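You operate a simulated robot arm through the tools that you are given. There is no shell and no other tool. Be economical: measure what you need, move in short steps, check, and stop when the job is done.

You run a simulated robot arm. Do the job below in one go: nothing can be reset, and whatever is moved stays where it is left.

## Task
Brush a patch of grease on the link that lies in the press.
Fine: between its grip and its eye; use the green brush and put it back; set the can's lid on the bench and put it on again; leave the slide drawn out. Set down upright: green brush. A coat counts when it lies all over at full strength: go over it till it gets no stronger.

It is judged by the outcome, as a careful person would: the job done as asked, and still so three seconds after it is handed in. It fails if anything else is knocked over, pushed out of place, dropped, spilled or broken. Lids that push on must go on centred and level and be pressed home; caps that screw on are set level and turned clockwise until they are tight.

## Robot
A 7-joint arm with a two-finger parallel gripper, fixed in place. Base frame: the origin is at the foot of the arm, x ahead of it, y to its left, z up; the work surface is at about z = 0. Units: mm, degrees, N and s.
With the tool pointing down near the work surface it reaches from about 240 to 620 mm from the base axis. Its first joint turns from -66.0 to 66.0 degrees. Payload 2.6 kg.
The TCP is the grasp point between the finger pads, 30 mm short of the fingertips. In the tool frame z runs along the fingers and y along their closing line. Largest opening 94 mm; finger width 28, thickness 10; the body of the gripper, 50 by 96 mm, starts 55 mm behind the TCP.
Orientation is told as [roll, pitch, yaw] about the base's x, y, z axes, in that order, counted from this pose: with the fingers straight down and closing along the base's y, the tool's x points along the base's -x, its y along +y and its z along -z.

## Interface
- The arm moves only by the tool nudge_tool. Its argument "deltas" is one flat list of numbers, 7 for each row, row after row: the shift along the tool's x, y, z in mm, then the turn, a rotation vector about the tool's x, y, z in degrees, then the gripper command, from -1 (fully open) to 1 (shut), values between in proportion. In form: [tx, ty, tz, wx, wy, wz, claw, tx, ty, tz, wx, wy, wz, claw, ...]. A call has 1 to 20 rows; each row shifts and turns the commanded pose from where the row before left it, along the tool's axes as they then stand. Each row takes 0.2 s and may step no farther than 50 mm and 8.6 degrees from the row before; otherwise, or with a gripper value out of range, the whole call is refused. Where a pose cannot be reached the arm comes as near as it can. A force on the tool above 40 N (or 10 N above the force at the start of the call, whichever is more), or a blocked arm, ends the call early, and 0.2 s more pass. Each finger travels about 72 mm/s and halts on what it meets, pressing with about 25 N; the grip force reading is that of the motor and also rises with nothing between the fingers. The clock runs only during rows and for 0.2 s after the last one: add rows that do not move to give the fingers time. The reply holds the time, the measured pose of the TCP, the force on the tool along the base axes, the opening and the grip force, in the units named above and with some noise, with the torque about the TCP (base axes, N m) and any sound that the robot's microphone picked up, and new pictures: "views" is both (left out), scene, wrist or none.
- Cameras (640 x 400 px; columns grow to the right, rows downward): "scene" is fixed at [43.7, 440.2, 564.6]; the picture's right is [-0.68, -0.73, 0.00], its down [-0.42, 0.39, -0.82] and it looks along [0.60, -0.56, -0.57] (base axes); focal length 214 px, centre (320, 200). "wrist" rides on the gripper at [76, 14, -102] in the tool frame; the picture's right is [-0.18, 0.98, 0.00], its down [-0.75, -0.14, -0.64] and it looks along [-0.63, -0.12, 0.77] (tool axes); focal length 243 px, centre (320, 200). There is no depth. A picture from a camera that has moved, and an enlarged one, comes with that camera's place and axes in the base frame and with its lens.
- close_up(camera, box): a new picture of the part [left, top, right, bottom] of that camera's present view, enlarged. No time passes.
- sign_off(): hands the job in; it is judged then, once.

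Go step by step. Nothing tells you positions but the pictures and the camera data: compare them with the known pose of the tool, close in by small moves and look again before you grip or let go. The budget is 120 turns and 200 pictures, counting those below and the enlarged ones. Unless the task says otherwise, let go and move clear before handing in, and close with one line.

The tools are called after "Call:" as a command line: name --argument value ..., lists and objects as JSON in quotes. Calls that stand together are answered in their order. nudge_tool: Moves the arm, as the interface text tells. Its arguments: {"type":"object","properties":{"deltas":{"type":"array"},"views":{"type":"string","enum":["both","scene","wrist","none"]}},"required":["deltas"]} The other tools are called the same way: close_up (camera, box) takes an enlarged picture of a part of a camera's view; sign_off () hands the job in.

At the start:

```text
clock: 0.0
position: [294.1, -26.7, 451.1]
tcp_rot: [0.0, -0.1, -0.1]
force: [-0.1, 0.6, 0.0]
moment: [-0.03, 0.0, 0.02]
opening: 93.9
finger_force: 0.0
```

scene: 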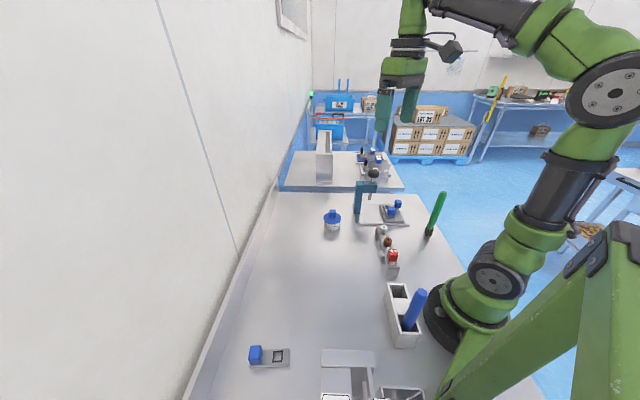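
wrist: 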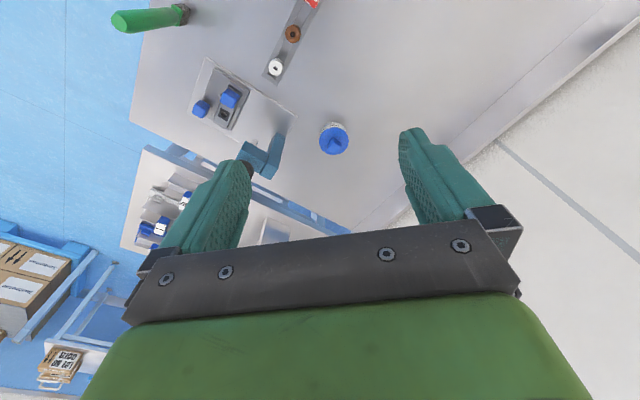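

I see a bench with a blue-topped can, a press with a teal frame, a green brush standing, a blue brush in a holder, and a few other parts. I will enlarge the views to identify everything.

Call:
close_up --camera "scene" --box '[310, 160, 470, 280]'

Call:
close_up --camera "scene" --box '[230, 270, 450, 400]'

Call:
close_up --camera "wrist" --box '[100, 0, 400, 190]'

```text
3.33 times, centred on (390, 220) of scene
camera zoom: at [43.7, 440.2, 564.6], right [-0.68, -0.73, 0.0], down [-0.42, 0.39, -0.82], along [0.6, -0.56, -0.57], focal length 715 px, centre (87, 133)
```

zoom: 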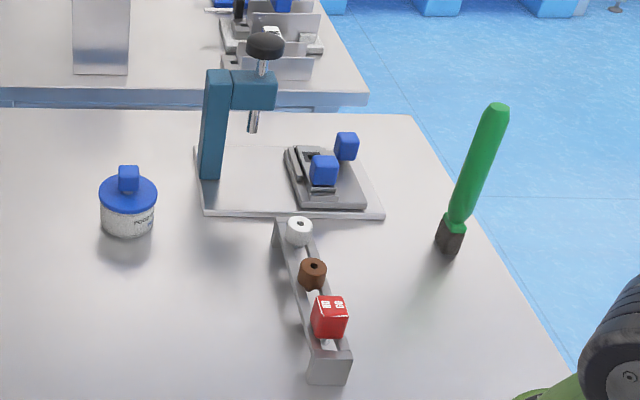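

```text
2.91 times, centred on (340, 335) of scene
camera zoom: at [43.7, 440.2, 564.6], right [-0.68, -0.73, 0.0], down [-0.42, 0.39, -0.82], along [0.6, -0.56, -0.57], focal length 624 px, centre (262, -193)
```

zoom: 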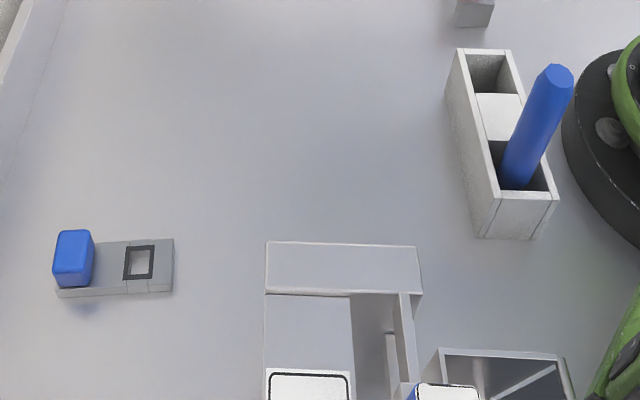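

```text
2.11 times, centred on (250, 95) of wrist
camera zoom: at [218.8, -13.5, 553.6], right [0.18, 0.98, 0.0], down [0.75, -0.14, 0.64], along [0.63, -0.12, -0.77], focal length 511 px, centre (467, 421)
```

zoom: 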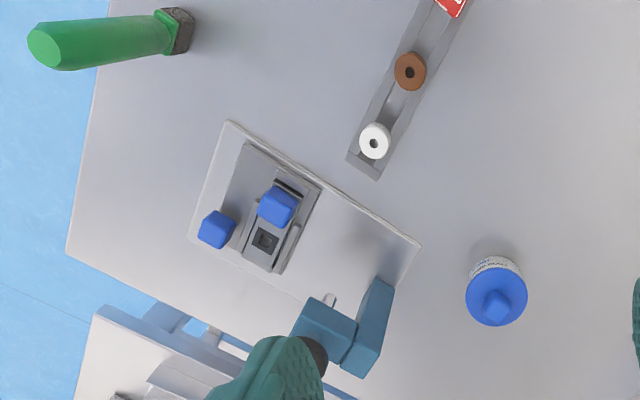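

The can stands near (480, -33), the green brush upright near (198, -250) and the press link near (373, -254). I'll go lower to see the can and its lid better.

Call:
nudge_tool --deltas '[0, 0, 45, 0, 0, 0, -1, 0, 0, 45, 0, 0, 0, -1, 0, 0, 45, 0, 0, 0, -1, 0, 0, 45, 0, 0, 0, -1]' --views "wrist"

Call:
close_up --camera "scene" --box '[310, 195, 360, 240]'

Call:
close_up --camera "wrist" --box '[280, 50, 440, 200]'

Call:
close_up --camera "scene" --box '[350, 180, 450, 245]'

```text
clock: 1.0
position: [292.1, -24.6, 270.7]
tcp_rot: [0.0, 0.1, -0.2]
force: [-0.2, 0.0, 0.1]
moment: [-0.01, -0.01, -0.02]
opening: 94.0
finger_force: 0.0
camera wrist: at [217.1, -10.9, 373.3], right [0.19, 0.98, 0.0], down [0.75, -0.14, 0.64], along [0.63, -0.12, -0.77], focal length 243 px, centre (320, 200)
```

wrist: 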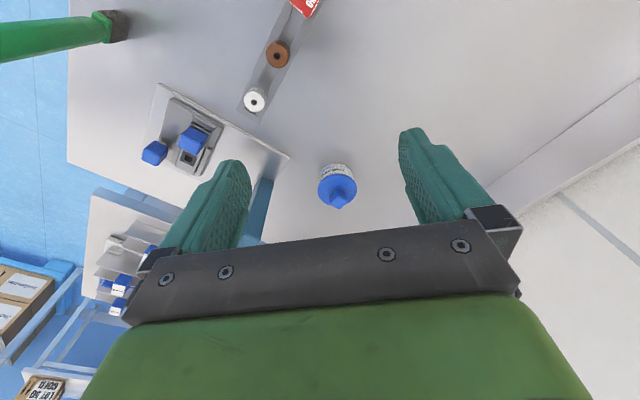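

```text
8.89 times, centred on (335, 218) of scene
camera zoom: at [43.7, 440.2, 564.6], right [-0.68, -0.73, 0.0], down [-0.42, 0.39, -0.82], along [0.6, -0.56, -0.57], focal length 1906 px, centre (187, 44)
```

zoom: 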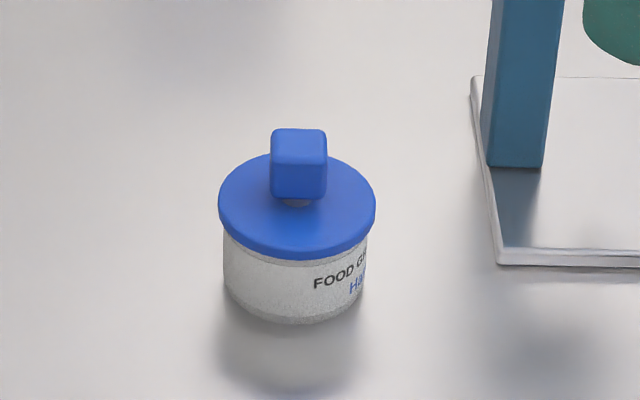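

```text
2.67 times, centred on (360, 125) of wrist
camera zoom: at [217.1, -10.9, 373.3], right [0.19, 0.98, 0.0], down [0.75, -0.14, 0.64], along [0.63, -0.12, -0.77], focal length 647 px, centre (213, 400)
```

zoom: 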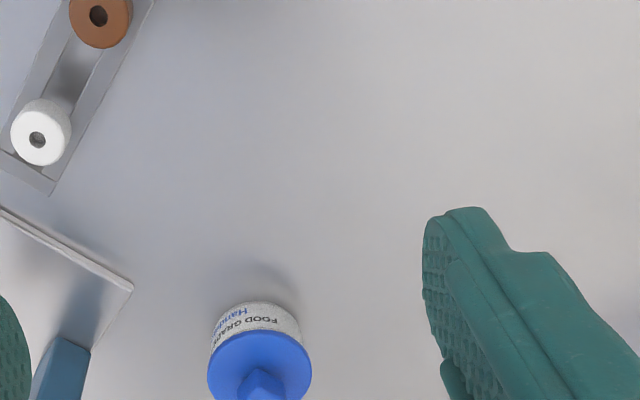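

```text
6.15 times, centred on (400, 212) of scene
camera zoom: at [43.7, 440.2, 564.6], right [-0.68, -0.73, 0.0], down [-0.42, 0.39, -0.82], along [0.6, -0.56, -0.57], focal length 1320 px, centre (-172, 123)
```

zoom: 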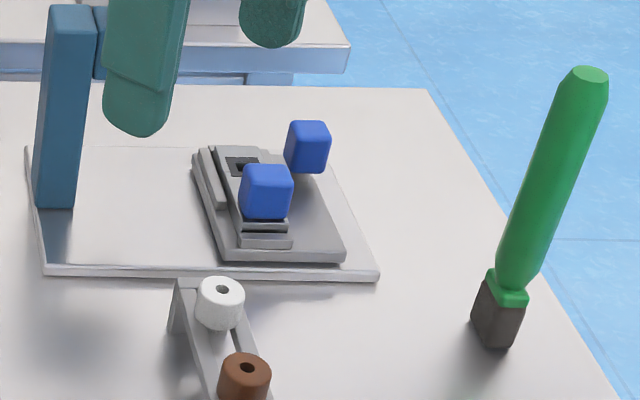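

The can reads "FOOD GREASE" and its lid has a blue knob about 25 mm wide at roughly (475, -28), turned about 45°. I'll go above it and turn the tool to match.

Call:
nudge_tool --deltas '[-45, -1, 20, 0, 0, 0, -1, -45, -1, 20, 0, 0, 0, -1, -45, -1, 20, 0, 0, 0, -1, -48, 0, 30, 0, 0, 0, -1, 0, 0, 30, 0, 0, 8.5, -1, 0, 0, 0, 0, 0, 8.5, -1, 0, 0, 0, 0, 0, 8.5, -1, 0, 0, 0, 0, 0, 8.5, -1, 0, 0, 0, 0, 0, 8.5, -1, 0, 0, 0, 0, 0, 0, -1]' --views "both"

Call:
close_up --camera "wrist" --box '[220, 60, 420, 220]'

Call:
close_up --camera "scene" --box '[290, 160, 390, 240]'

```text
refused: row 4 steps farther than a row can; nothing moved
```

```text
2.50 times, centred on (320, 140) of wrist
camera zoom: at [217.1, -10.9, 373.3], right [0.19, 0.98, 0.0], down [0.75, -0.14, 0.64], along [0.63, -0.12, -0.77], focal length 606 px, centre (320, 350)
```

zoom: 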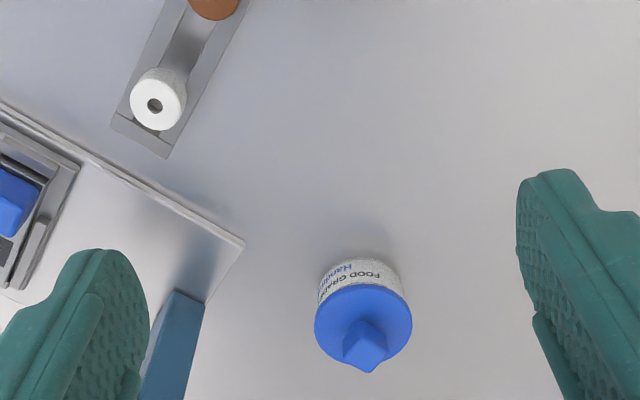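

```text
5.00 times, centred on (340, 200) of scene
camera zoom: at [43.7, 440.2, 564.6], right [-0.68, -0.73, 0.0], down [-0.42, 0.39, -0.82], along [0.6, -0.56, -0.57], focal length 1072 px, centre (220, 200)
```

zoom: 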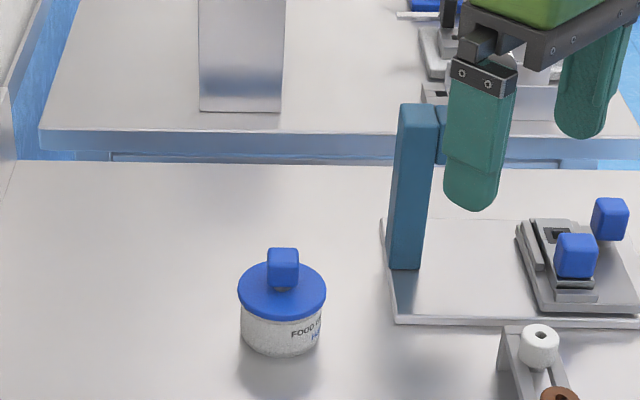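

One row was over 50 mm, so nothing moved. I'm repeating it with shorter steps.

Call:
nudge_tool --deltas '[-37, -1, 20, 0, 0, 0, -1, -37, -1, 20, 0, 0, 0, -1, -37, -1, 20, 0, 0, 0, -1, -37, 0, 30, 0, 0, 0, -1, -35, 0, 30, 0, 0, 0, -1, 0, 0, 0, 0, 0, 8.5, -1, 0, 0, 0, 0, 0, 8.5, -1, 0, 0, 0, 0, 0, 8.5, -1, 0, 0, 0, 0, 0, 8.5, -1, 0, 0, 0, 0, 0, 8.5, -1, 0, 0, 0, 0, 0, 0, -1]' --views "both"

Call:
close_up --camera "wrist" --box '[220, 60, 420, 220]'

Call:
close_up --camera "scene" --box '[290, 160, 390, 240]'

```text
clock: 3.4
position: [478.7, -30.5, 151.3]
tcp_rot: [0.0, 0.1, -42.6]
force: [0.7, -0.4, 0.4]
moment: [-0.01, -0.02, -0.02]
opening: 94.1
finger_force: 0.1
camera wrist: at [431.6, 31.4, 254.0], right [0.8, 0.6, 0.0], down [0.46, -0.61, 0.64], along [0.38, -0.51, -0.77], focal length 243 px, centre (320, 200)
```

scene: 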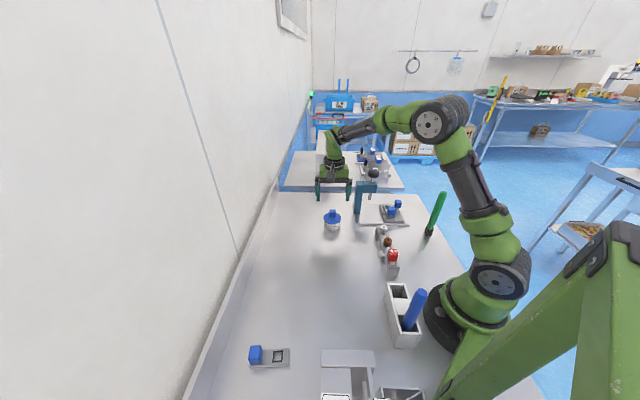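
wrist: 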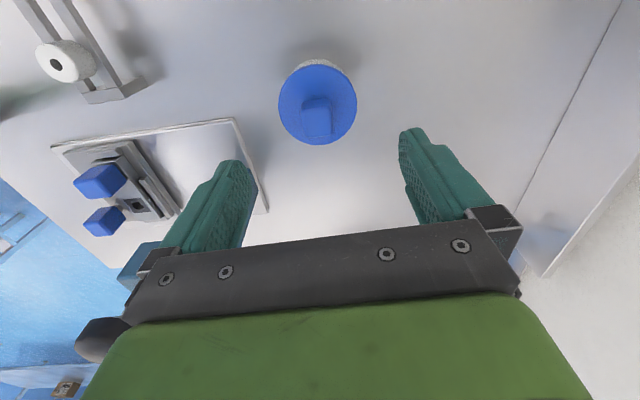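

```text
2.50 times, centred on (320, 140) of wrist
camera zoom: at [431.6, 31.4, 254.0], right [0.8, 0.6, 0.0], down [0.46, -0.61, 0.64], along [0.38, -0.51, -0.77], focal length 606 px, centre (320, 350)
```

zoom: 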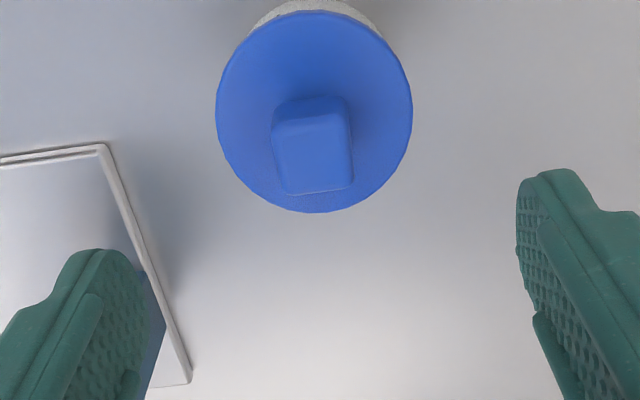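

```text
5.00 times, centred on (340, 200) of scene
camera zoom: at [43.7, 440.2, 564.6], right [-0.68, -0.73, 0.0], down [-0.42, 0.39, -0.82], along [0.6, -0.56, -0.57], focal length 1072 px, centre (220, 200)
```

zoom: 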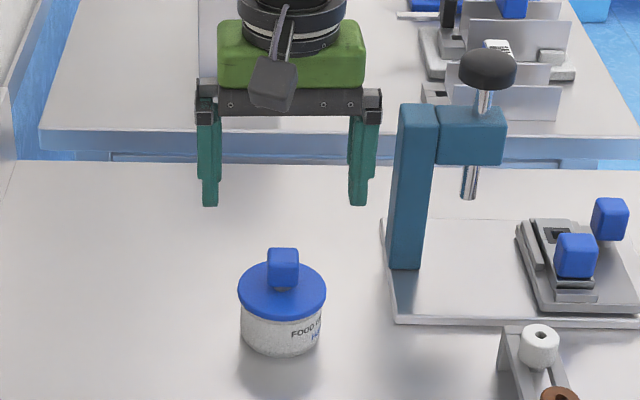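

The tool is aligned with the knob. I'll centre it, go down to z≈80 and check the fingertip clearance over the lid.

Call:
nudge_tool --deltas '[4, -0.5, 20, 0, 0, 0, -1, 0, 0, 25, 0, 0, 0, -1, 0, 0, 25, 0, 0, 0, -1, 0, 0, 0, 0, 0, 0, -1]' --views "wrist"

Call:
close_up --camera "scene" --box '[300, 180, 370, 240]'

```text
clock: 4.4
position: [474.4, -29.2, 79.6]
tcp_rot: [0.0, -0.1, -42.4]
force: [-0.4, 0.7, -0.2]
moment: [0.01, 0.0, -0.01]
opening: 94.2
finger_force: 0.0
camera wrist: at [428.7, 32.6, 182.7], right [0.8, 0.6, 0.0], down [0.46, -0.61, 0.64], along [0.39, -0.51, -0.77], focal length 243 px, centre (320, 200)
```

wrist: 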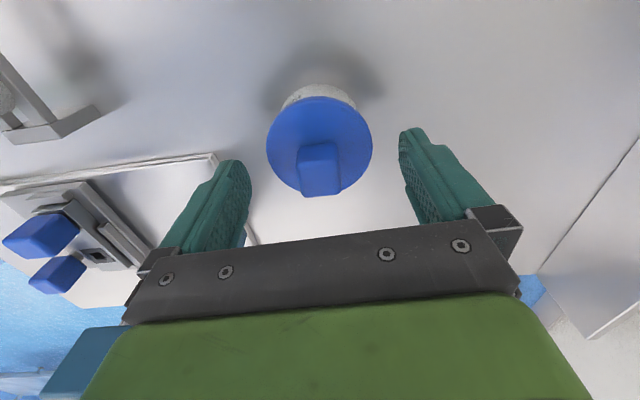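

```text
6.67 times, centred on (335, 210) of scene
camera zoom: at [43.7, 440.2, 564.6], right [-0.68, -0.73, 0.0], down [-0.42, 0.39, -0.82], along [0.6, -0.56, -0.57], focal length 1430 px, centre (220, 133)
```

zoom: 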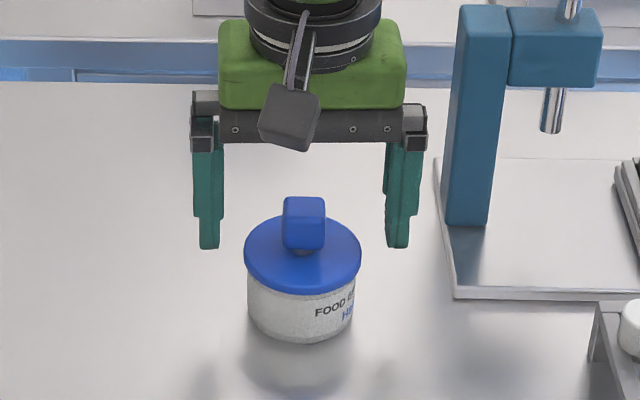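

The fingers straddle the knob and centre on it. I'll raise 4 mm to clear the lid and close.

Call:
nudge_tool --deltas '[0, 0, -4, 0, 0, 0, -1, 0, 0, 0, 0, 0, 0, 0, 0, 0, 0, 0, 0, 0, 0.3, 0, 0, 0, 0, 0, 0, 1, 0, 0, 0, 0, 0, 0, 1]' --views "wrist"

Call:
close_up --camera "scene" --box '[300, 180, 370, 240]'

```text
clock: 5.6
position: [474.5, -28.5, 84.3]
tcp_rot: [0.0, 0.0, -42.6]
force: [-1.0, -0.3, 0.7]
moment: [-0.01, 0.02, 0.01]
opening: 23.0
finger_force: 25.0
camera wrist: at [429.2, 32.8, 186.8], right [0.8, 0.6, 0.0], down [0.46, -0.61, 0.64], along [0.39, -0.51, -0.77], focal length 243 px, centre (320, 200)
```

wrist: 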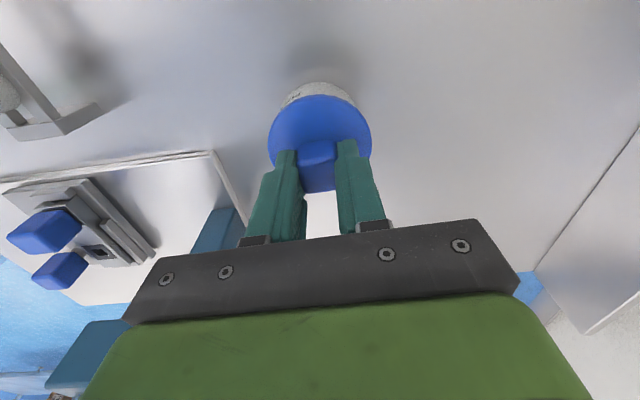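

```text
6.67 times, centred on (335, 210) of scene
camera zoom: at [43.7, 440.2, 564.6], right [-0.68, -0.73, 0.0], down [-0.42, 0.39, -0.82], along [0.6, -0.56, -0.57], focal length 1430 px, centre (220, 133)
```

zoom: 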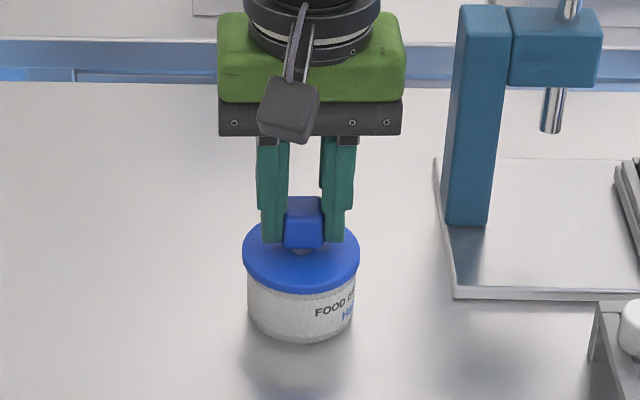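

The knob is held, 23 mm wide. I'll lift gently and watch the force.

Call:
nudge_tool --deltas '[0, 0, -2, 0, 0, 0, 1, 0, 0, -2, 0, 0, 0, 1, 0, 0, 0, 0, 0, 0, 1]' --views "none"

Call:
close_up --camera "scene" --box '[300, 180, 370, 240]'

```text
clock: 6.4
position: [474.5, -28.1, 89.1]
tcp_rot: [0.1, 0.0, -42.5]
force: [0.5, 0.6, -1.0]
moment: [-0.02, 0.02, -0.01]
opening: 22.7
finger_force: 25.6
```

```text
6.67 times, centred on (335, 210) of scene
camera zoom: at [43.7, 440.2, 564.6], right [-0.68, -0.73, 0.0], down [-0.42, 0.39, -0.82], along [0.6, -0.56, -0.57], focal length 1430 px, centre (220, 133)
```

zoom: 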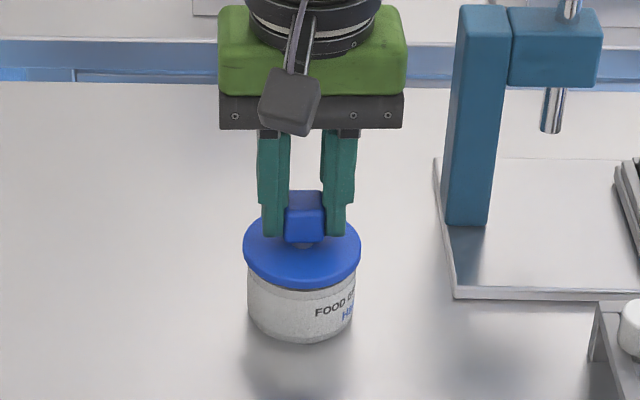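

Hardly any resistance, and the can stays put. I'll lift farther.

Call:
nudge_tool --deltas '[0, 0, -10, 0, 0, 0, 1, 0, 0, -15, 0, 0, 0, 1, 0, 0, -25, 0, 0, 0, 1, 0, 0, 0, 0, 0, 0, 1]' --views "wrist"

Call:
close_up --camera "scene" --box '[300, 160, 370, 240]'

```text
clock: 7.4
position: [473.8, -27.8, 138.8]
tcp_rot: [0.0, 0.1, -42.5]
force: [0.2, -0.4, -0.6]
moment: [0.01, -0.02, -0.01]
opening: 22.7
finger_force: 24.7
camera wrist: at [428.2, 32.5, 241.8], right [0.8, 0.6, 0.0], down [0.46, -0.61, 0.64], along [0.39, -0.51, -0.77], focal length 243 px, centre (320, 200)
```

wrist: 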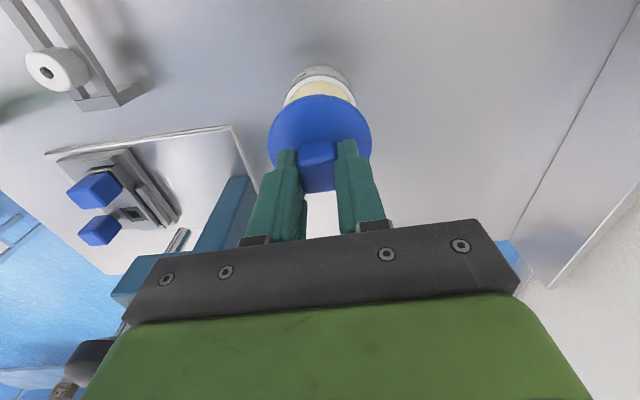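

```text
5.00 times, centred on (335, 200) of scene
camera zoom: at [43.7, 440.2, 564.6], right [-0.68, -0.73, 0.0], down [-0.42, 0.39, -0.82], along [0.6, -0.56, -0.57], focal length 1072 px, centre (245, 200)
```

zoom: 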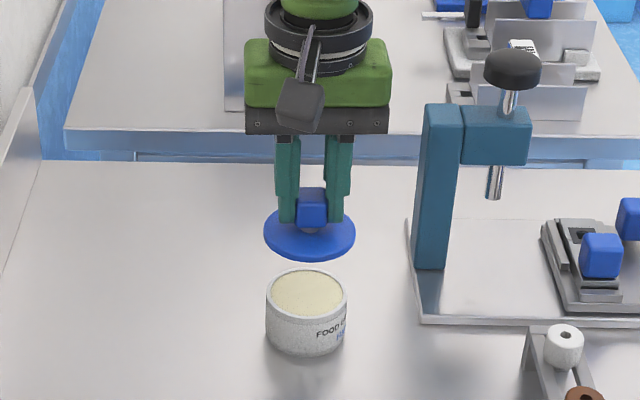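

The lid is off and the can is full of grease. I'll carry the lid to a clear spot on the bench near (400, 70) and lower it.

Call:
nudge_tool --deltas '[40, 7.4, 0, 0, 0, 0, 1, 40, 7.4, 0, 0, 0, 0, 1, 40, 7.4, 0, 0, 0, 0, 1, 0, 0, 35, 0, 0, 0, 1, 0, 0, 35, 0, 0, 0, 1, 0, 0, 10, 0, 0, 0, 1, 0, 0, 0, 0, 0, 0, 1]' --views "wrist"

Call:
close_up --camera "scene" --box '[250, 190, 370, 290]'

```text
clock: 9.0
position: [401.7, 71.5, 59.0]
tcp_rot: [0.2, -0.1, -42.5]
force: [-0.5, 0.3, -0.4]
moment: [-0.02, 0.0, -0.01]
opening: 23.1
finger_force: 25.4
camera wrist: at [355.0, 132.1, 160.7], right [0.8, 0.6, 0.0], down [0.46, -0.61, 0.64], along [0.39, -0.51, -0.77], focal length 243 px, centre (320, 200)
```

wrist: 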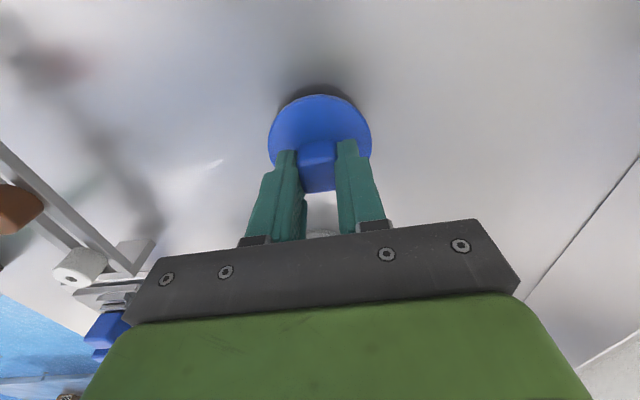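

```text
4.00 times, centred on (310, 240) of scene
camera zoom: at [43.7, 440.2, 564.6], right [-0.68, -0.73, 0.0], down [-0.42, 0.39, -0.82], along [0.6, -0.56, -0.57], focal length 858 px, centre (360, 40)
```

zoom: 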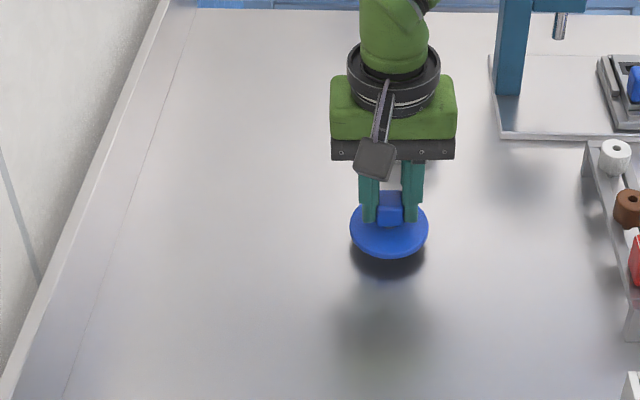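

The lid hovers about 15–20 mm above the bench. I'll lower it in small steps.

Call:
nudge_tool --deltas '[0, 0, 3, 0, 0, 0, 1, 0, 0, 3, 0, 0, 0, 1, 0, 0, 2, 0, 0, 0, 1, 0, 0, 2, 0, 0, 0, 1, 0, 0, 0, 0, 0, 0, 1]' --views "none"

Call:
close_up --camera "scene" --box '[300, 210, 360, 270]'

```text
clock: 10.2
position: [402.0, 70.5, 48.7]
tcp_rot: [0.0, 0.0, -42.4]
force: [-0.3, 0.1, -1.1]
moment: [0.01, 0.0, -0.03]
opening: 22.9
finger_force: 25.1
```

```text
6.67 times, centred on (330, 240) of scene
camera zoom: at [43.7, 440.2, 564.6], right [-0.68, -0.73, 0.0], down [-0.42, 0.39, -0.82], along [0.6, -0.56, -0.57], focal length 1430 px, centre (253, -67)
```

zoom: 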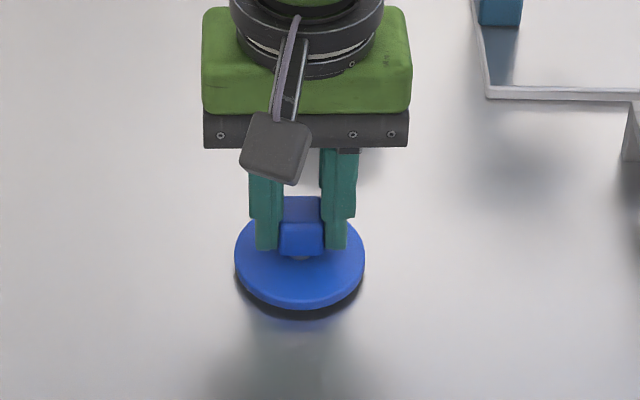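

Call:
nudge_tool --deltas '[0, 0, 1, 0, 0, 0, 1, 0, 0, 1, 0, 0, 0, 1, 0, 0, 1, 0, 0, 0, 1, 0, 0, 0, 0, 0, 0, 1]' --views "none"

Call:
close_up --camera "scene" --box '[300, 210, 360, 270]'

```text
clock: 11.2
position: [401.3, 70.9, 45.5]
tcp_rot: [0.0, 0.1, -42.6]
force: [0.0, -0.2, 0.0]
moment: [-0.02, -0.01, 0.0]
opening: 22.9
finger_force: 25.4
```

```text
6.67 times, centred on (330, 240) of scene
camera zoom: at [43.7, 440.2, 564.6], right [-0.68, -0.73, 0.0], down [-0.42, 0.39, -0.82], along [0.6, -0.56, -0.57], focal length 1430 px, centre (253, -67)
```

zoom: 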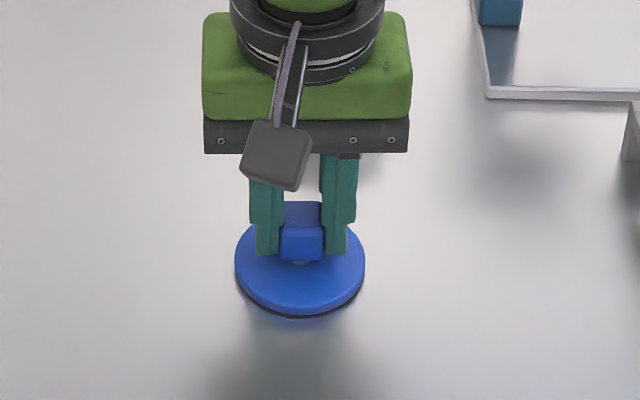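

Call:
nudge_tool --deltas '[0, 0, 1, 0, 0, 0, 1, 0, 0, 0, 0, 0, 0, 1]' --views "none"

Call:
close_up --camera "scene" --box '[300, 210, 360, 270]'

```text
clock: 11.8
position: [401.0, 69.7, 45.5]
tcp_rot: [0.1, 0.1, -42.4]
force: [-0.4, -0.2, 0.3]
moment: [-0.01, 0.01, 0.01]
opening: 22.9
finger_force: 25.0
```

```text
6.67 times, centred on (330, 240) of scene
camera zoom: at [43.7, 440.2, 564.6], right [-0.68, -0.73, 0.0], down [-0.42, 0.39, -0.82], along [0.6, -0.56, -0.57], focal length 1430 px, centre (253, -67)
```

zoom: 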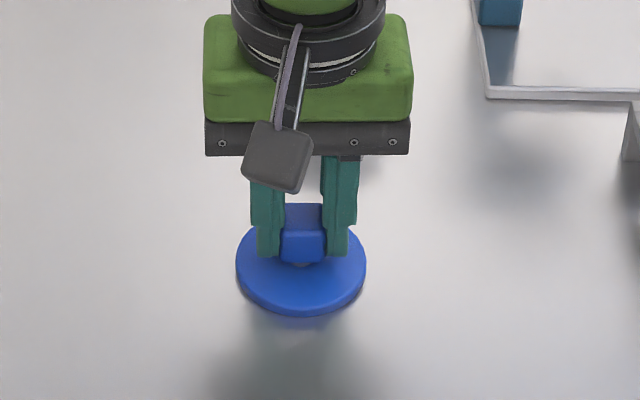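

Call:
nudge_tool --deltas '[0, 0, 0.7, 0, 0, 0, 1, 0, 0, 0.7, 0, 0, 0, 1, 0, 0, 0, 0, 0, 0, 1]' --views "none"

Call:
close_up --camera "scene" --box '[300, 210, 360, 270]'

```text
clock: 12.6
position: [400.6, 70.3, 44.0]
tcp_rot: [0.1, 0.1, -42.5]
force: [0.1, -0.1, 1.1]
moment: [-0.03, 0.04, 0.0]
opening: 22.7
finger_force: 25.5
```

```text
6.67 times, centred on (330, 240) of scene
camera zoom: at [43.7, 440.2, 564.6], right [-0.68, -0.73, 0.0], down [-0.42, 0.39, -0.82], along [0.6, -0.56, -0.57], focal length 1430 px, centre (253, -67)
```

zoom: 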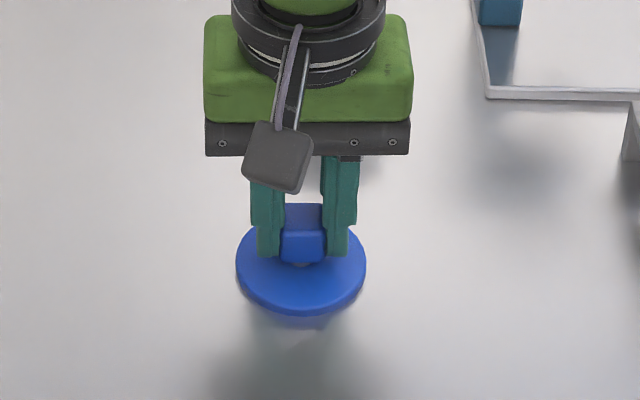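

The picture no longer changes and the force has turned positive, so the lid rests on the bench. I'll let go, rise and go over to the green brush.

Call:
nudge_tool --deltas '[0, 0, 0, 0, 0, 0, 0, 0, 0, 0, 0, 0, 0, -0.5, 0, 0, 0, 0, 0, 0, -1, 0, 0, -20, 0, 0, 0, -1, 0, 0, -45, 0, 0, 0, -1, 0, 0, -45, 0, 0, 0, -1, 0, 0, -48, 0, 0, 0, -1, 0, 0, -48, 0, 0, 0, -1, 0, 0, -20, 0, 0, 0, -1]' --views "scene"

Call:
nudge_tool --deltas '[-8.4, -46.5, 0, 0, 0, 0, -1, -8.4, -46.5, 0, 0, 0, 0, -1, -8.4, -46.5, 0, 0, 0, 0, -1, -8.4, -46.5, 0, 0, 0, 0, -1, -8.4, -46.5, 0, 0, 0, 0, -1, -8.4, -46.5, 0, 0, 0, 0, -1, -8.4, -46.5, 0, 0, 0, 0, -1, -8.4, -46.5, 0, 0, 0, 0, -1, 0, 0, 0, 0, 0, 0, -1]' --views "both"

Call:
close_up --camera "wrist" --box '[220, 40, 420, 220]'

Call:
close_up --camera "scene" --box '[390, 150, 480, 250]'

```text
clock: 14.6
position: [400.4, 70.7, 265.4]
tcp_rot: [0.0, -0.1, -42.5]
force: [-0.3, 0.4, 0.4]
moment: [-0.04, 0.02, 0.0]
opening: 94.0
finger_force: 0.1
```

scene: 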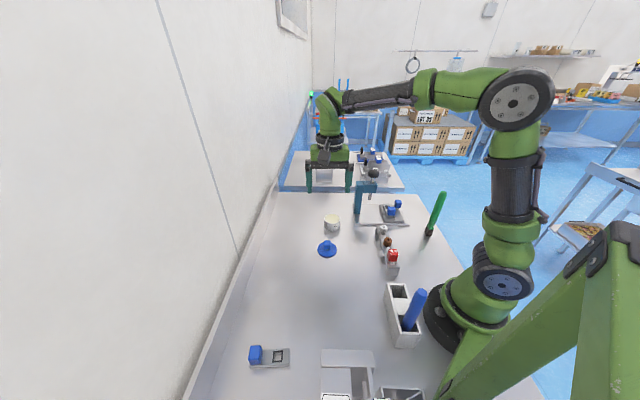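

```text
clock: 16.6
position: [199.0, -249.4, 271.2]
tcp_rot: [0.1, 0.1, -42.5]
force: [-0.1, -0.1, 0.8]
moment: [0.0, 0.01, 0.02]
opening: 94.0
finger_force: 0.1
camera wrist: at [153.1, -188.6, 373.6], right [0.8, 0.6, 0.0], down [0.46, -0.61, 0.64], along [0.39, -0.51, -0.77], focal length 243 px, centre (320, 200)
```

scene: 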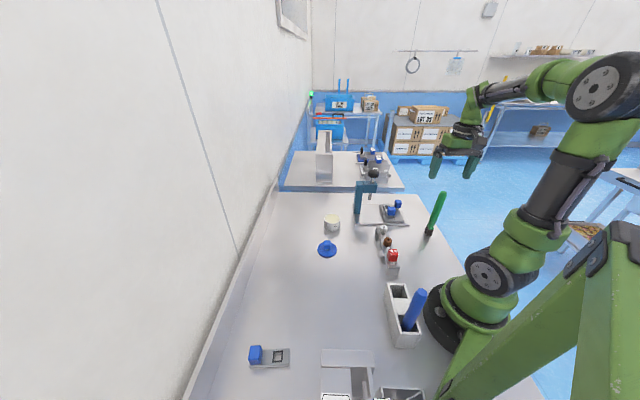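
wrist: 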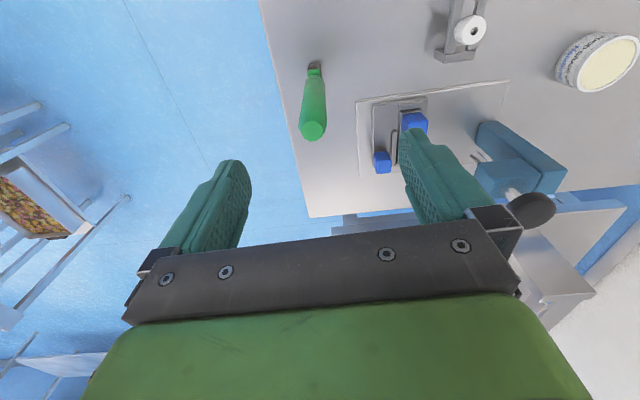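

```text
2.22 times, centred on (320, 130) of wrist
camera zoom: at [153.1, -188.6, 373.6], right [0.8, 0.6, 0.0], down [0.46, -0.61, 0.64], along [0.39, -0.51, -0.77], focal length 539 px, centre (320, 356)
```

zoom: 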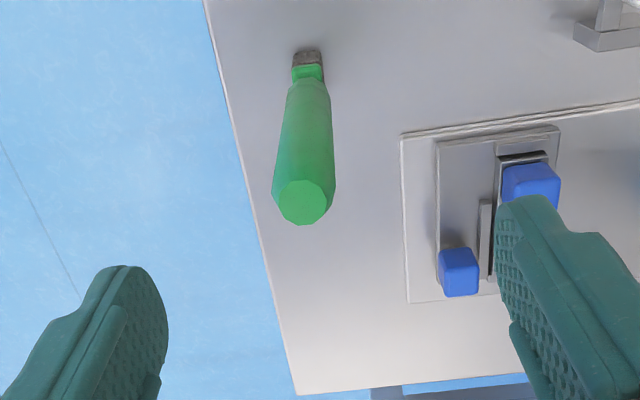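

```text
4.00 times, centred on (435, 200) of scene
camera zoom: at [43.7, 440.2, 564.6], right [-0.68, -0.73, 0.0], down [-0.42, 0.39, -0.82], along [0.6, -0.56, -0.57], focal length 858 px, centre (-140, 200)
```

zoom: 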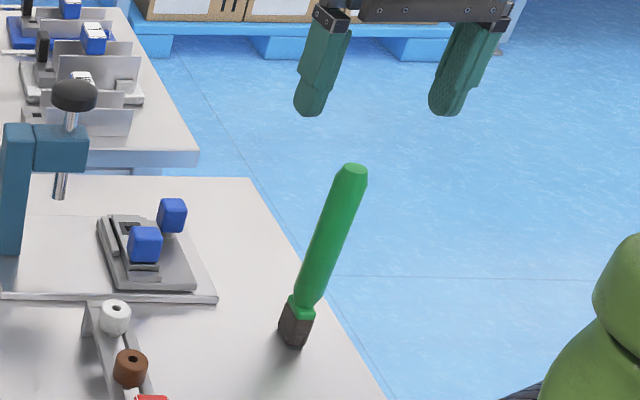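

The brush top sits about 6 mm off the tool's axis, towards the tool's -y. I'll look closely at the bristle block and handle to choose the grip's yaw.

Call:
close_up --camera "scene" --box '[415, 185, 455, 245]'

Call:
close_up --camera "wrist" --box '[285, 50, 345, 150]'

Call:
close_up --camera "wrist" --box '[340, 70, 460, 190]'

Call:
close_up --camera "scene" --box '[350, 185, 420, 235]'

```text
6.67 times, centred on (435, 215) of scene
camera zoom: at [43.7, 440.2, 564.6], right [-0.68, -0.73, 0.0], down [-0.42, 0.39, -0.82], along [0.6, -0.56, -0.57], focal length 1430 px, centre (-447, 100)
```

zoom: 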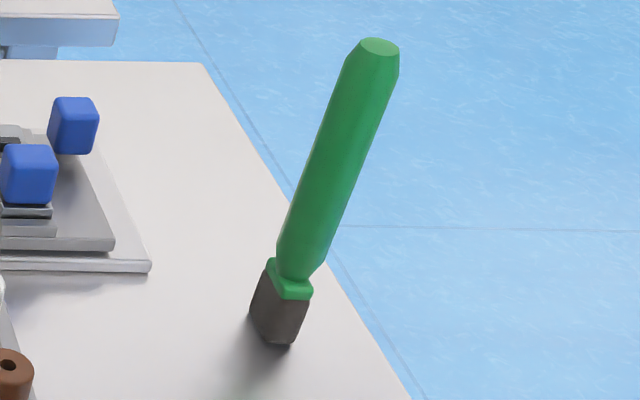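

```text
4.00 times, centred on (315, 100) of wrist
camera zoom: at [153.1, -188.6, 373.6], right [0.8, 0.6, 0.0], down [0.46, -0.61, 0.64], along [0.39, -0.51, -0.77], focal length 970 px, centre (340, 600)
```

zoom: 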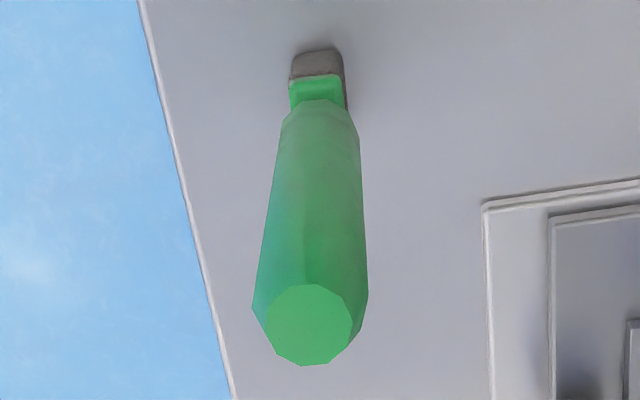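

```text
3.33 times, centred on (400, 130) of wrist
camera zoom: at [153.1, -188.6, 373.6], right [0.8, 0.6, 0.0], down [0.46, -0.61, 0.64], along [0.39, -0.51, -0.77], focal length 809 px, centre (53, 433)
```

zoom: 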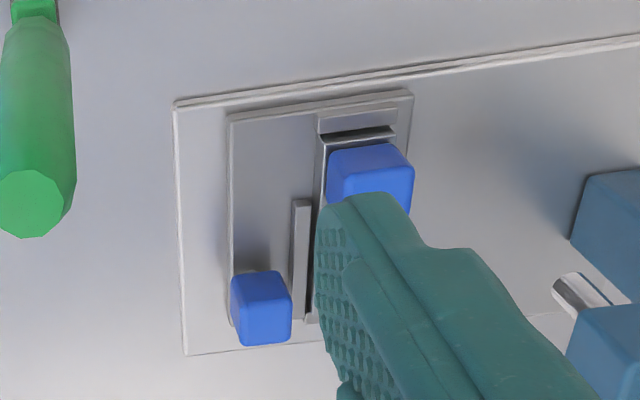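

```text
8.00 times, centred on (385, 210) of scene
camera zoom: at [43.7, 440.2, 564.6], right [-0.68, -0.73, 0.0], down [-0.42, 0.39, -0.82], along [0.6, -0.56, -0.57], focal length 1716 px, centre (-200, 120)
```

zoom: 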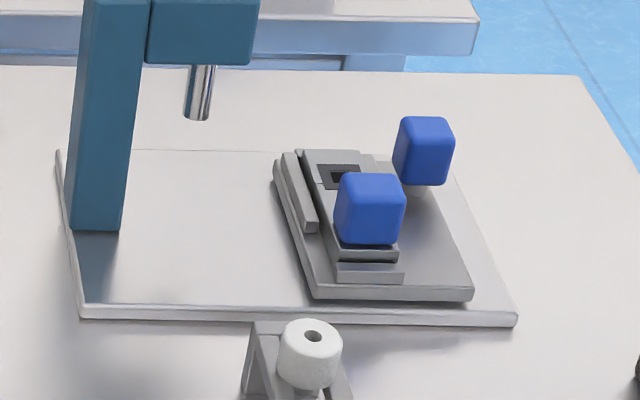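

The bristle block lines up with the tool's present yaw. I'll centre over the brush and go down partway.

Call:
nudge_tool --deltas '[-3.7, -5.5, 0, 0, 0, 0, -1, 0, 0, 27, 0, 0, 0, -1, 0, 0, 27, 0, 0, 0, -1, 0, 0, 0, 0, 0, 0, -1]' --views "wrist"

Call:
close_up --camera "scene" --box '[400, 140, 480, 240]'

```text
clock: 17.6
position: [197.8, -255.8, 215.8]
tcp_rot: [0.2, 0.0, -42.5]
force: [0.0, -0.2, 0.0]
moment: [0.02, -0.01, 0.02]
opening: 94.2
finger_force: 0.1
camera wrist: at [152.5, -195.0, 319.1], right [0.8, 0.6, 0.0], down [0.46, -0.61, 0.64], along [0.39, -0.51, -0.77], focal length 243 px, centre (320, 200)
```

wrist: 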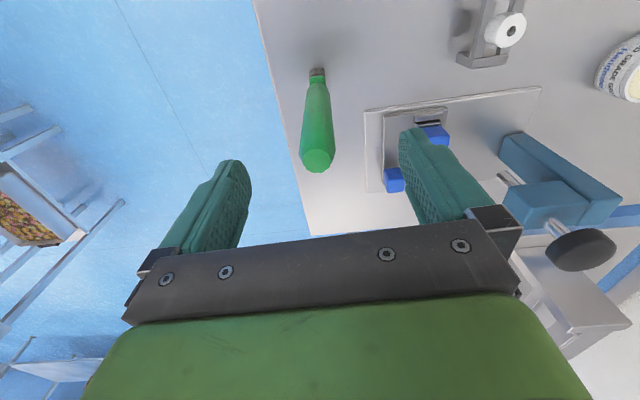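

```text
4.00 times, centred on (440, 190) of scene
camera zoom: at [43.7, 440.2, 564.6], right [-0.68, -0.73, 0.0], down [-0.42, 0.39, -0.82], along [0.6, -0.56, -0.57], focal length 858 px, centre (-160, 240)
```

zoom: 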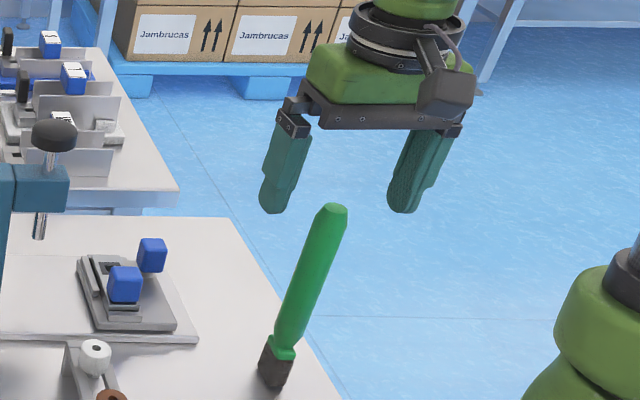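

The brush top is on the tool axis. I'll go down to z≈147 and close.

Call:
nudge_tool --deltas '[0, -1, 23, 0, 0, 0, -1, 0, 0, 23, 0, 0, 0, -1, 0, 0, 22, 0, 0, 0, -1, 0, 0, 0, 0, 0, 0, -1]' --views "wrist"

Call:
close_up --camera "scene" --box '[400, 140, 480, 240]'

```text
clock: 18.6
position: [198.0, -257.4, 146.9]
tcp_rot: [0.0, 0.0, -42.5]
force: [-0.6, -0.1, -0.2]
moment: [0.03, 0.02, 0.02]
opening: 93.9
finger_force: 0.1
camera wrist: at [151.8, -196.6, 249.7], right [0.8, 0.6, 0.0], down [0.46, -0.61, 0.64], along [0.39, -0.51, -0.77], focal length 243 px, centre (320, 200)
```

wrist: 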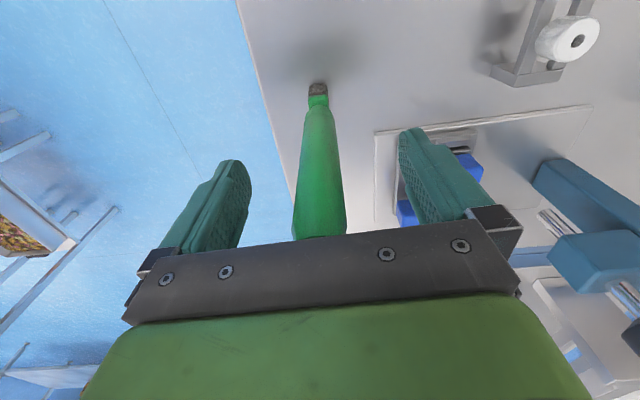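

```text
4.00 times, centred on (440, 190) of scene
camera zoom: at [43.7, 440.2, 564.6], right [-0.68, -0.73, 0.0], down [-0.42, 0.39, -0.82], along [0.6, -0.56, -0.57], focal length 858 px, centre (-160, 240)
```

zoom: 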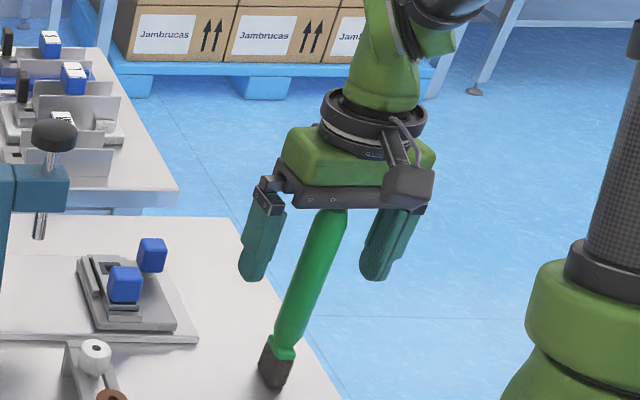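

Call:
nudge_tool --deltas '[0, 0, 0, 0, 0, 0, 0, 0, 0, 0, 0, 0, 0, -0.2, 0, 0, 0, 0, 0, 0, 0.2, 0, 0, 0, 0, 0, 0, 0.5, 0, 0, 0, 0, 0, 0, 1, 0, 0, 0, 0, 0, 0, 1]' --views "wrist"

Call:
close_up --camera "scene" --box '[400, 140, 480, 240]'

```text
clock: 20.0
position: [196.7, -258.6, 147.3]
tcp_rot: [0.1, 0.0, -42.6]
force: [-1.1, -0.3, 0.3]
moment: [0.0, 0.02, -0.03]
opening: 23.7
finger_force: 25.2
camera wrist: at [151.9, -196.7, 250.0], right [0.8, 0.6, 0.0], down [0.46, -0.61, 0.64], along [0.39, -0.51, -0.77], focal length 243 px, centre (320, 200)
```

wrist: 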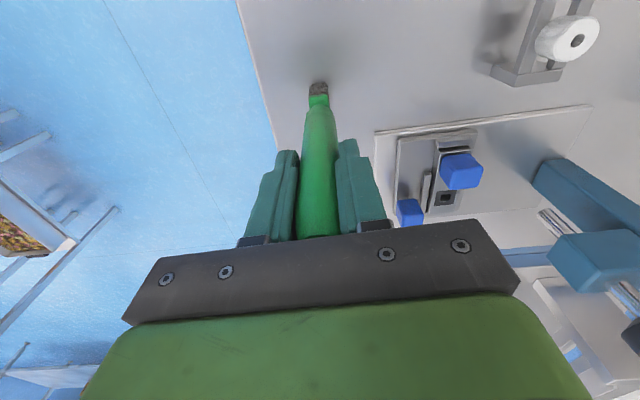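

```text
4.00 times, centred on (440, 190) of scene
camera zoom: at [43.7, 440.2, 564.6], right [-0.68, -0.73, 0.0], down [-0.42, 0.39, -0.82], along [0.6, -0.56, -0.57], focal length 858 px, centre (-160, 240)
```

zoom: 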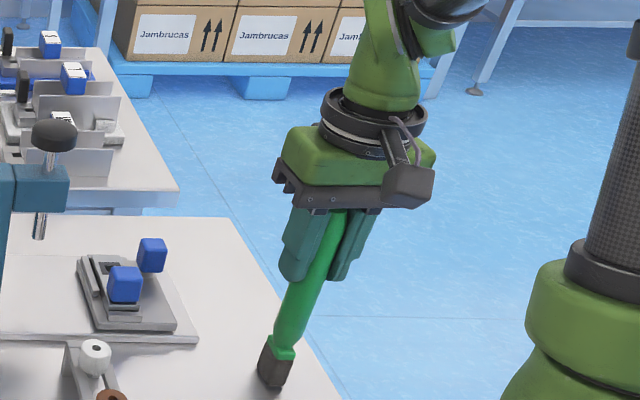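

The brush is held. Its home is TCP (197.5, -257.5, 147) at yaw -42.5. From here I'll look at the link before lifting.

Call:
close_up --camera "wrist" --box '[370, 110, 510, 240]'

Call:
nudge_tool --deltas '[0, 0, -30, 0, 0, 0, 1, 0, 0, -40, 0, 0, 0, 1, 0, 0, -20, 0, 0, 0, 1, 0, 0, 0, 0, 0, 0, 1]' --views "both"

```text
3.08 times, centred on (440, 175) of wrist
camera zoom: at [151.9, -196.7, 250.0], right [0.8, 0.6, 0.0], down [0.46, -0.61, 0.64], along [0.39, -0.51, -0.77], focal length 746 px, centre (-49, 277)
```

zoom: 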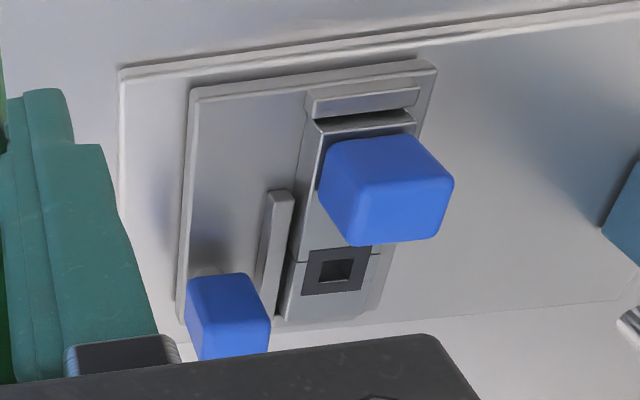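

```text
clock: 21.0
position: [198.0, -258.3, 236.3]
tcp_rot: [0.1, 0.0, -42.5]
force: [0.3, 0.4, -0.2]
moment: [0.05, 0.01, -0.01]
opening: 23.5
finger_force: 24.6
camera wrist: at [151.5, -196.7, 339.7], right [0.8, 0.6, 0.0], down [0.46, -0.61, 0.64], along [0.39, -0.51, -0.77], focal length 243 px, centre (320, 200)
```

scene: 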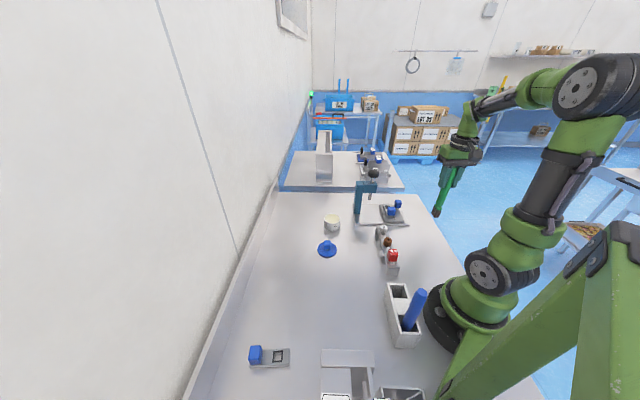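
wrist: 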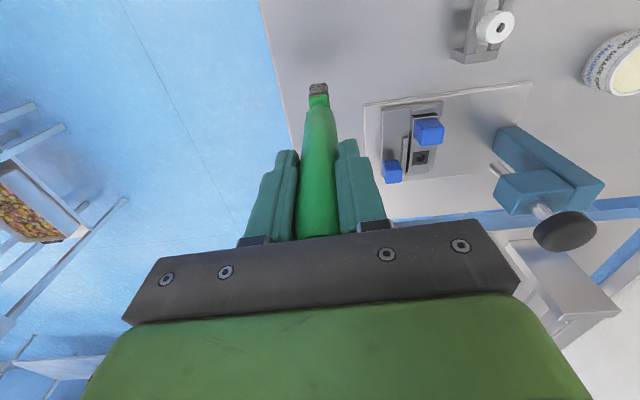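

The brush hangs clear. Next I'll carry it over to the grease can.

Call:
nudge_tool --deltas '[-6.05, 44.5, 0, 0, 0, 0, 1, -6.05, 44.5, 0, 0, 0, 0, 1, -6.05, 44.5, 0, 0, 0, 0, 1, -6.05, 44.5, 0, 0, 0, 0, 1, -6.05, 44.5, 0, 0, 0, 0, 1, -6.05, 44.5, 0, 0, 0, 0, 1, -6.05, 44.5, 0, 0, 0, 0, 1, -6.05, 44.5, 0, 0, 0, 0, 1, 0, 0, 20, 0, 0, 0, 1, 0, 0, 0, 0, 0, 0, 1]' --views "wrist"

Call:
close_up --camera "scene" --box '[290, 150, 400, 250]'

Call:
close_up --camera "wrist" --box '[250, 30, 390, 170]'

```text
clock: 23.2
position: [473.0, -26.9, 216.8]
tcp_rot: [0.0, 0.0, -42.5]
force: [0.4, 0.4, 0.3]
moment: [-0.02, -0.02, 0.0]
opening: 23.6
finger_force: 24.4
camera wrist: at [427.3, 34.4, 319.8], right [0.8, 0.6, 0.0], down [0.46, -0.61, 0.64], along [0.39, -0.51, -0.77], focal length 243 px, centre (320, 200)
```

wrist: 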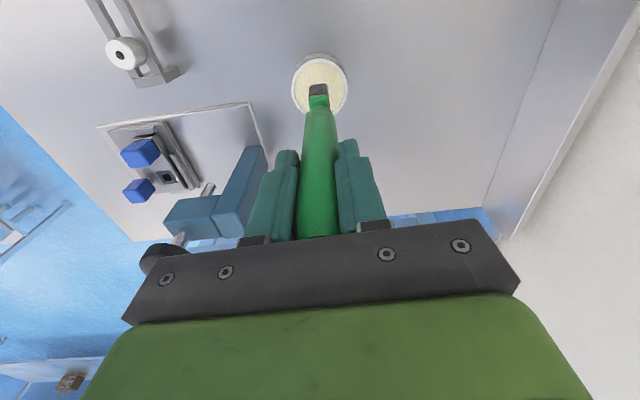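

```text
4.00 times, centred on (345, 200) of scene
camera zoom: at [43.7, 440.2, 564.6], right [-0.68, -0.73, 0.0], down [-0.42, 0.39, -0.82], along [0.6, -0.56, -0.57], focal length 858 px, centre (220, 200)
```

zoom: 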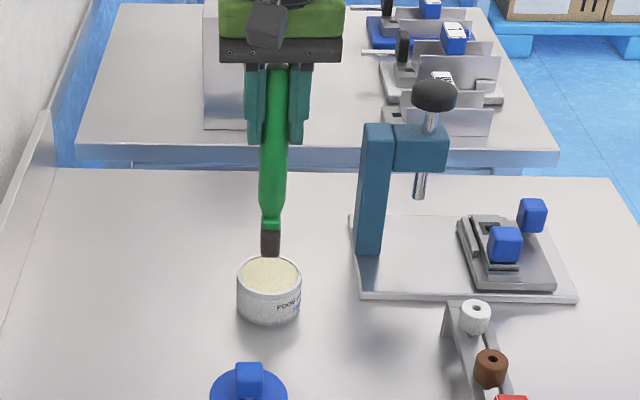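

```text
2.86 times, centred on (320, 100) of wrist
camera zoom: at [427.3, 34.4, 319.8], right [0.8, 0.6, 0.0], down [0.46, -0.61, 0.64], along [0.39, -0.51, -0.77], focal length 693 px, centre (320, 486)
```

zoom: 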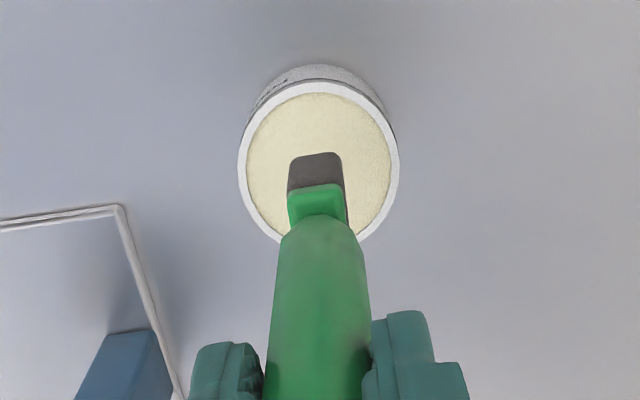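

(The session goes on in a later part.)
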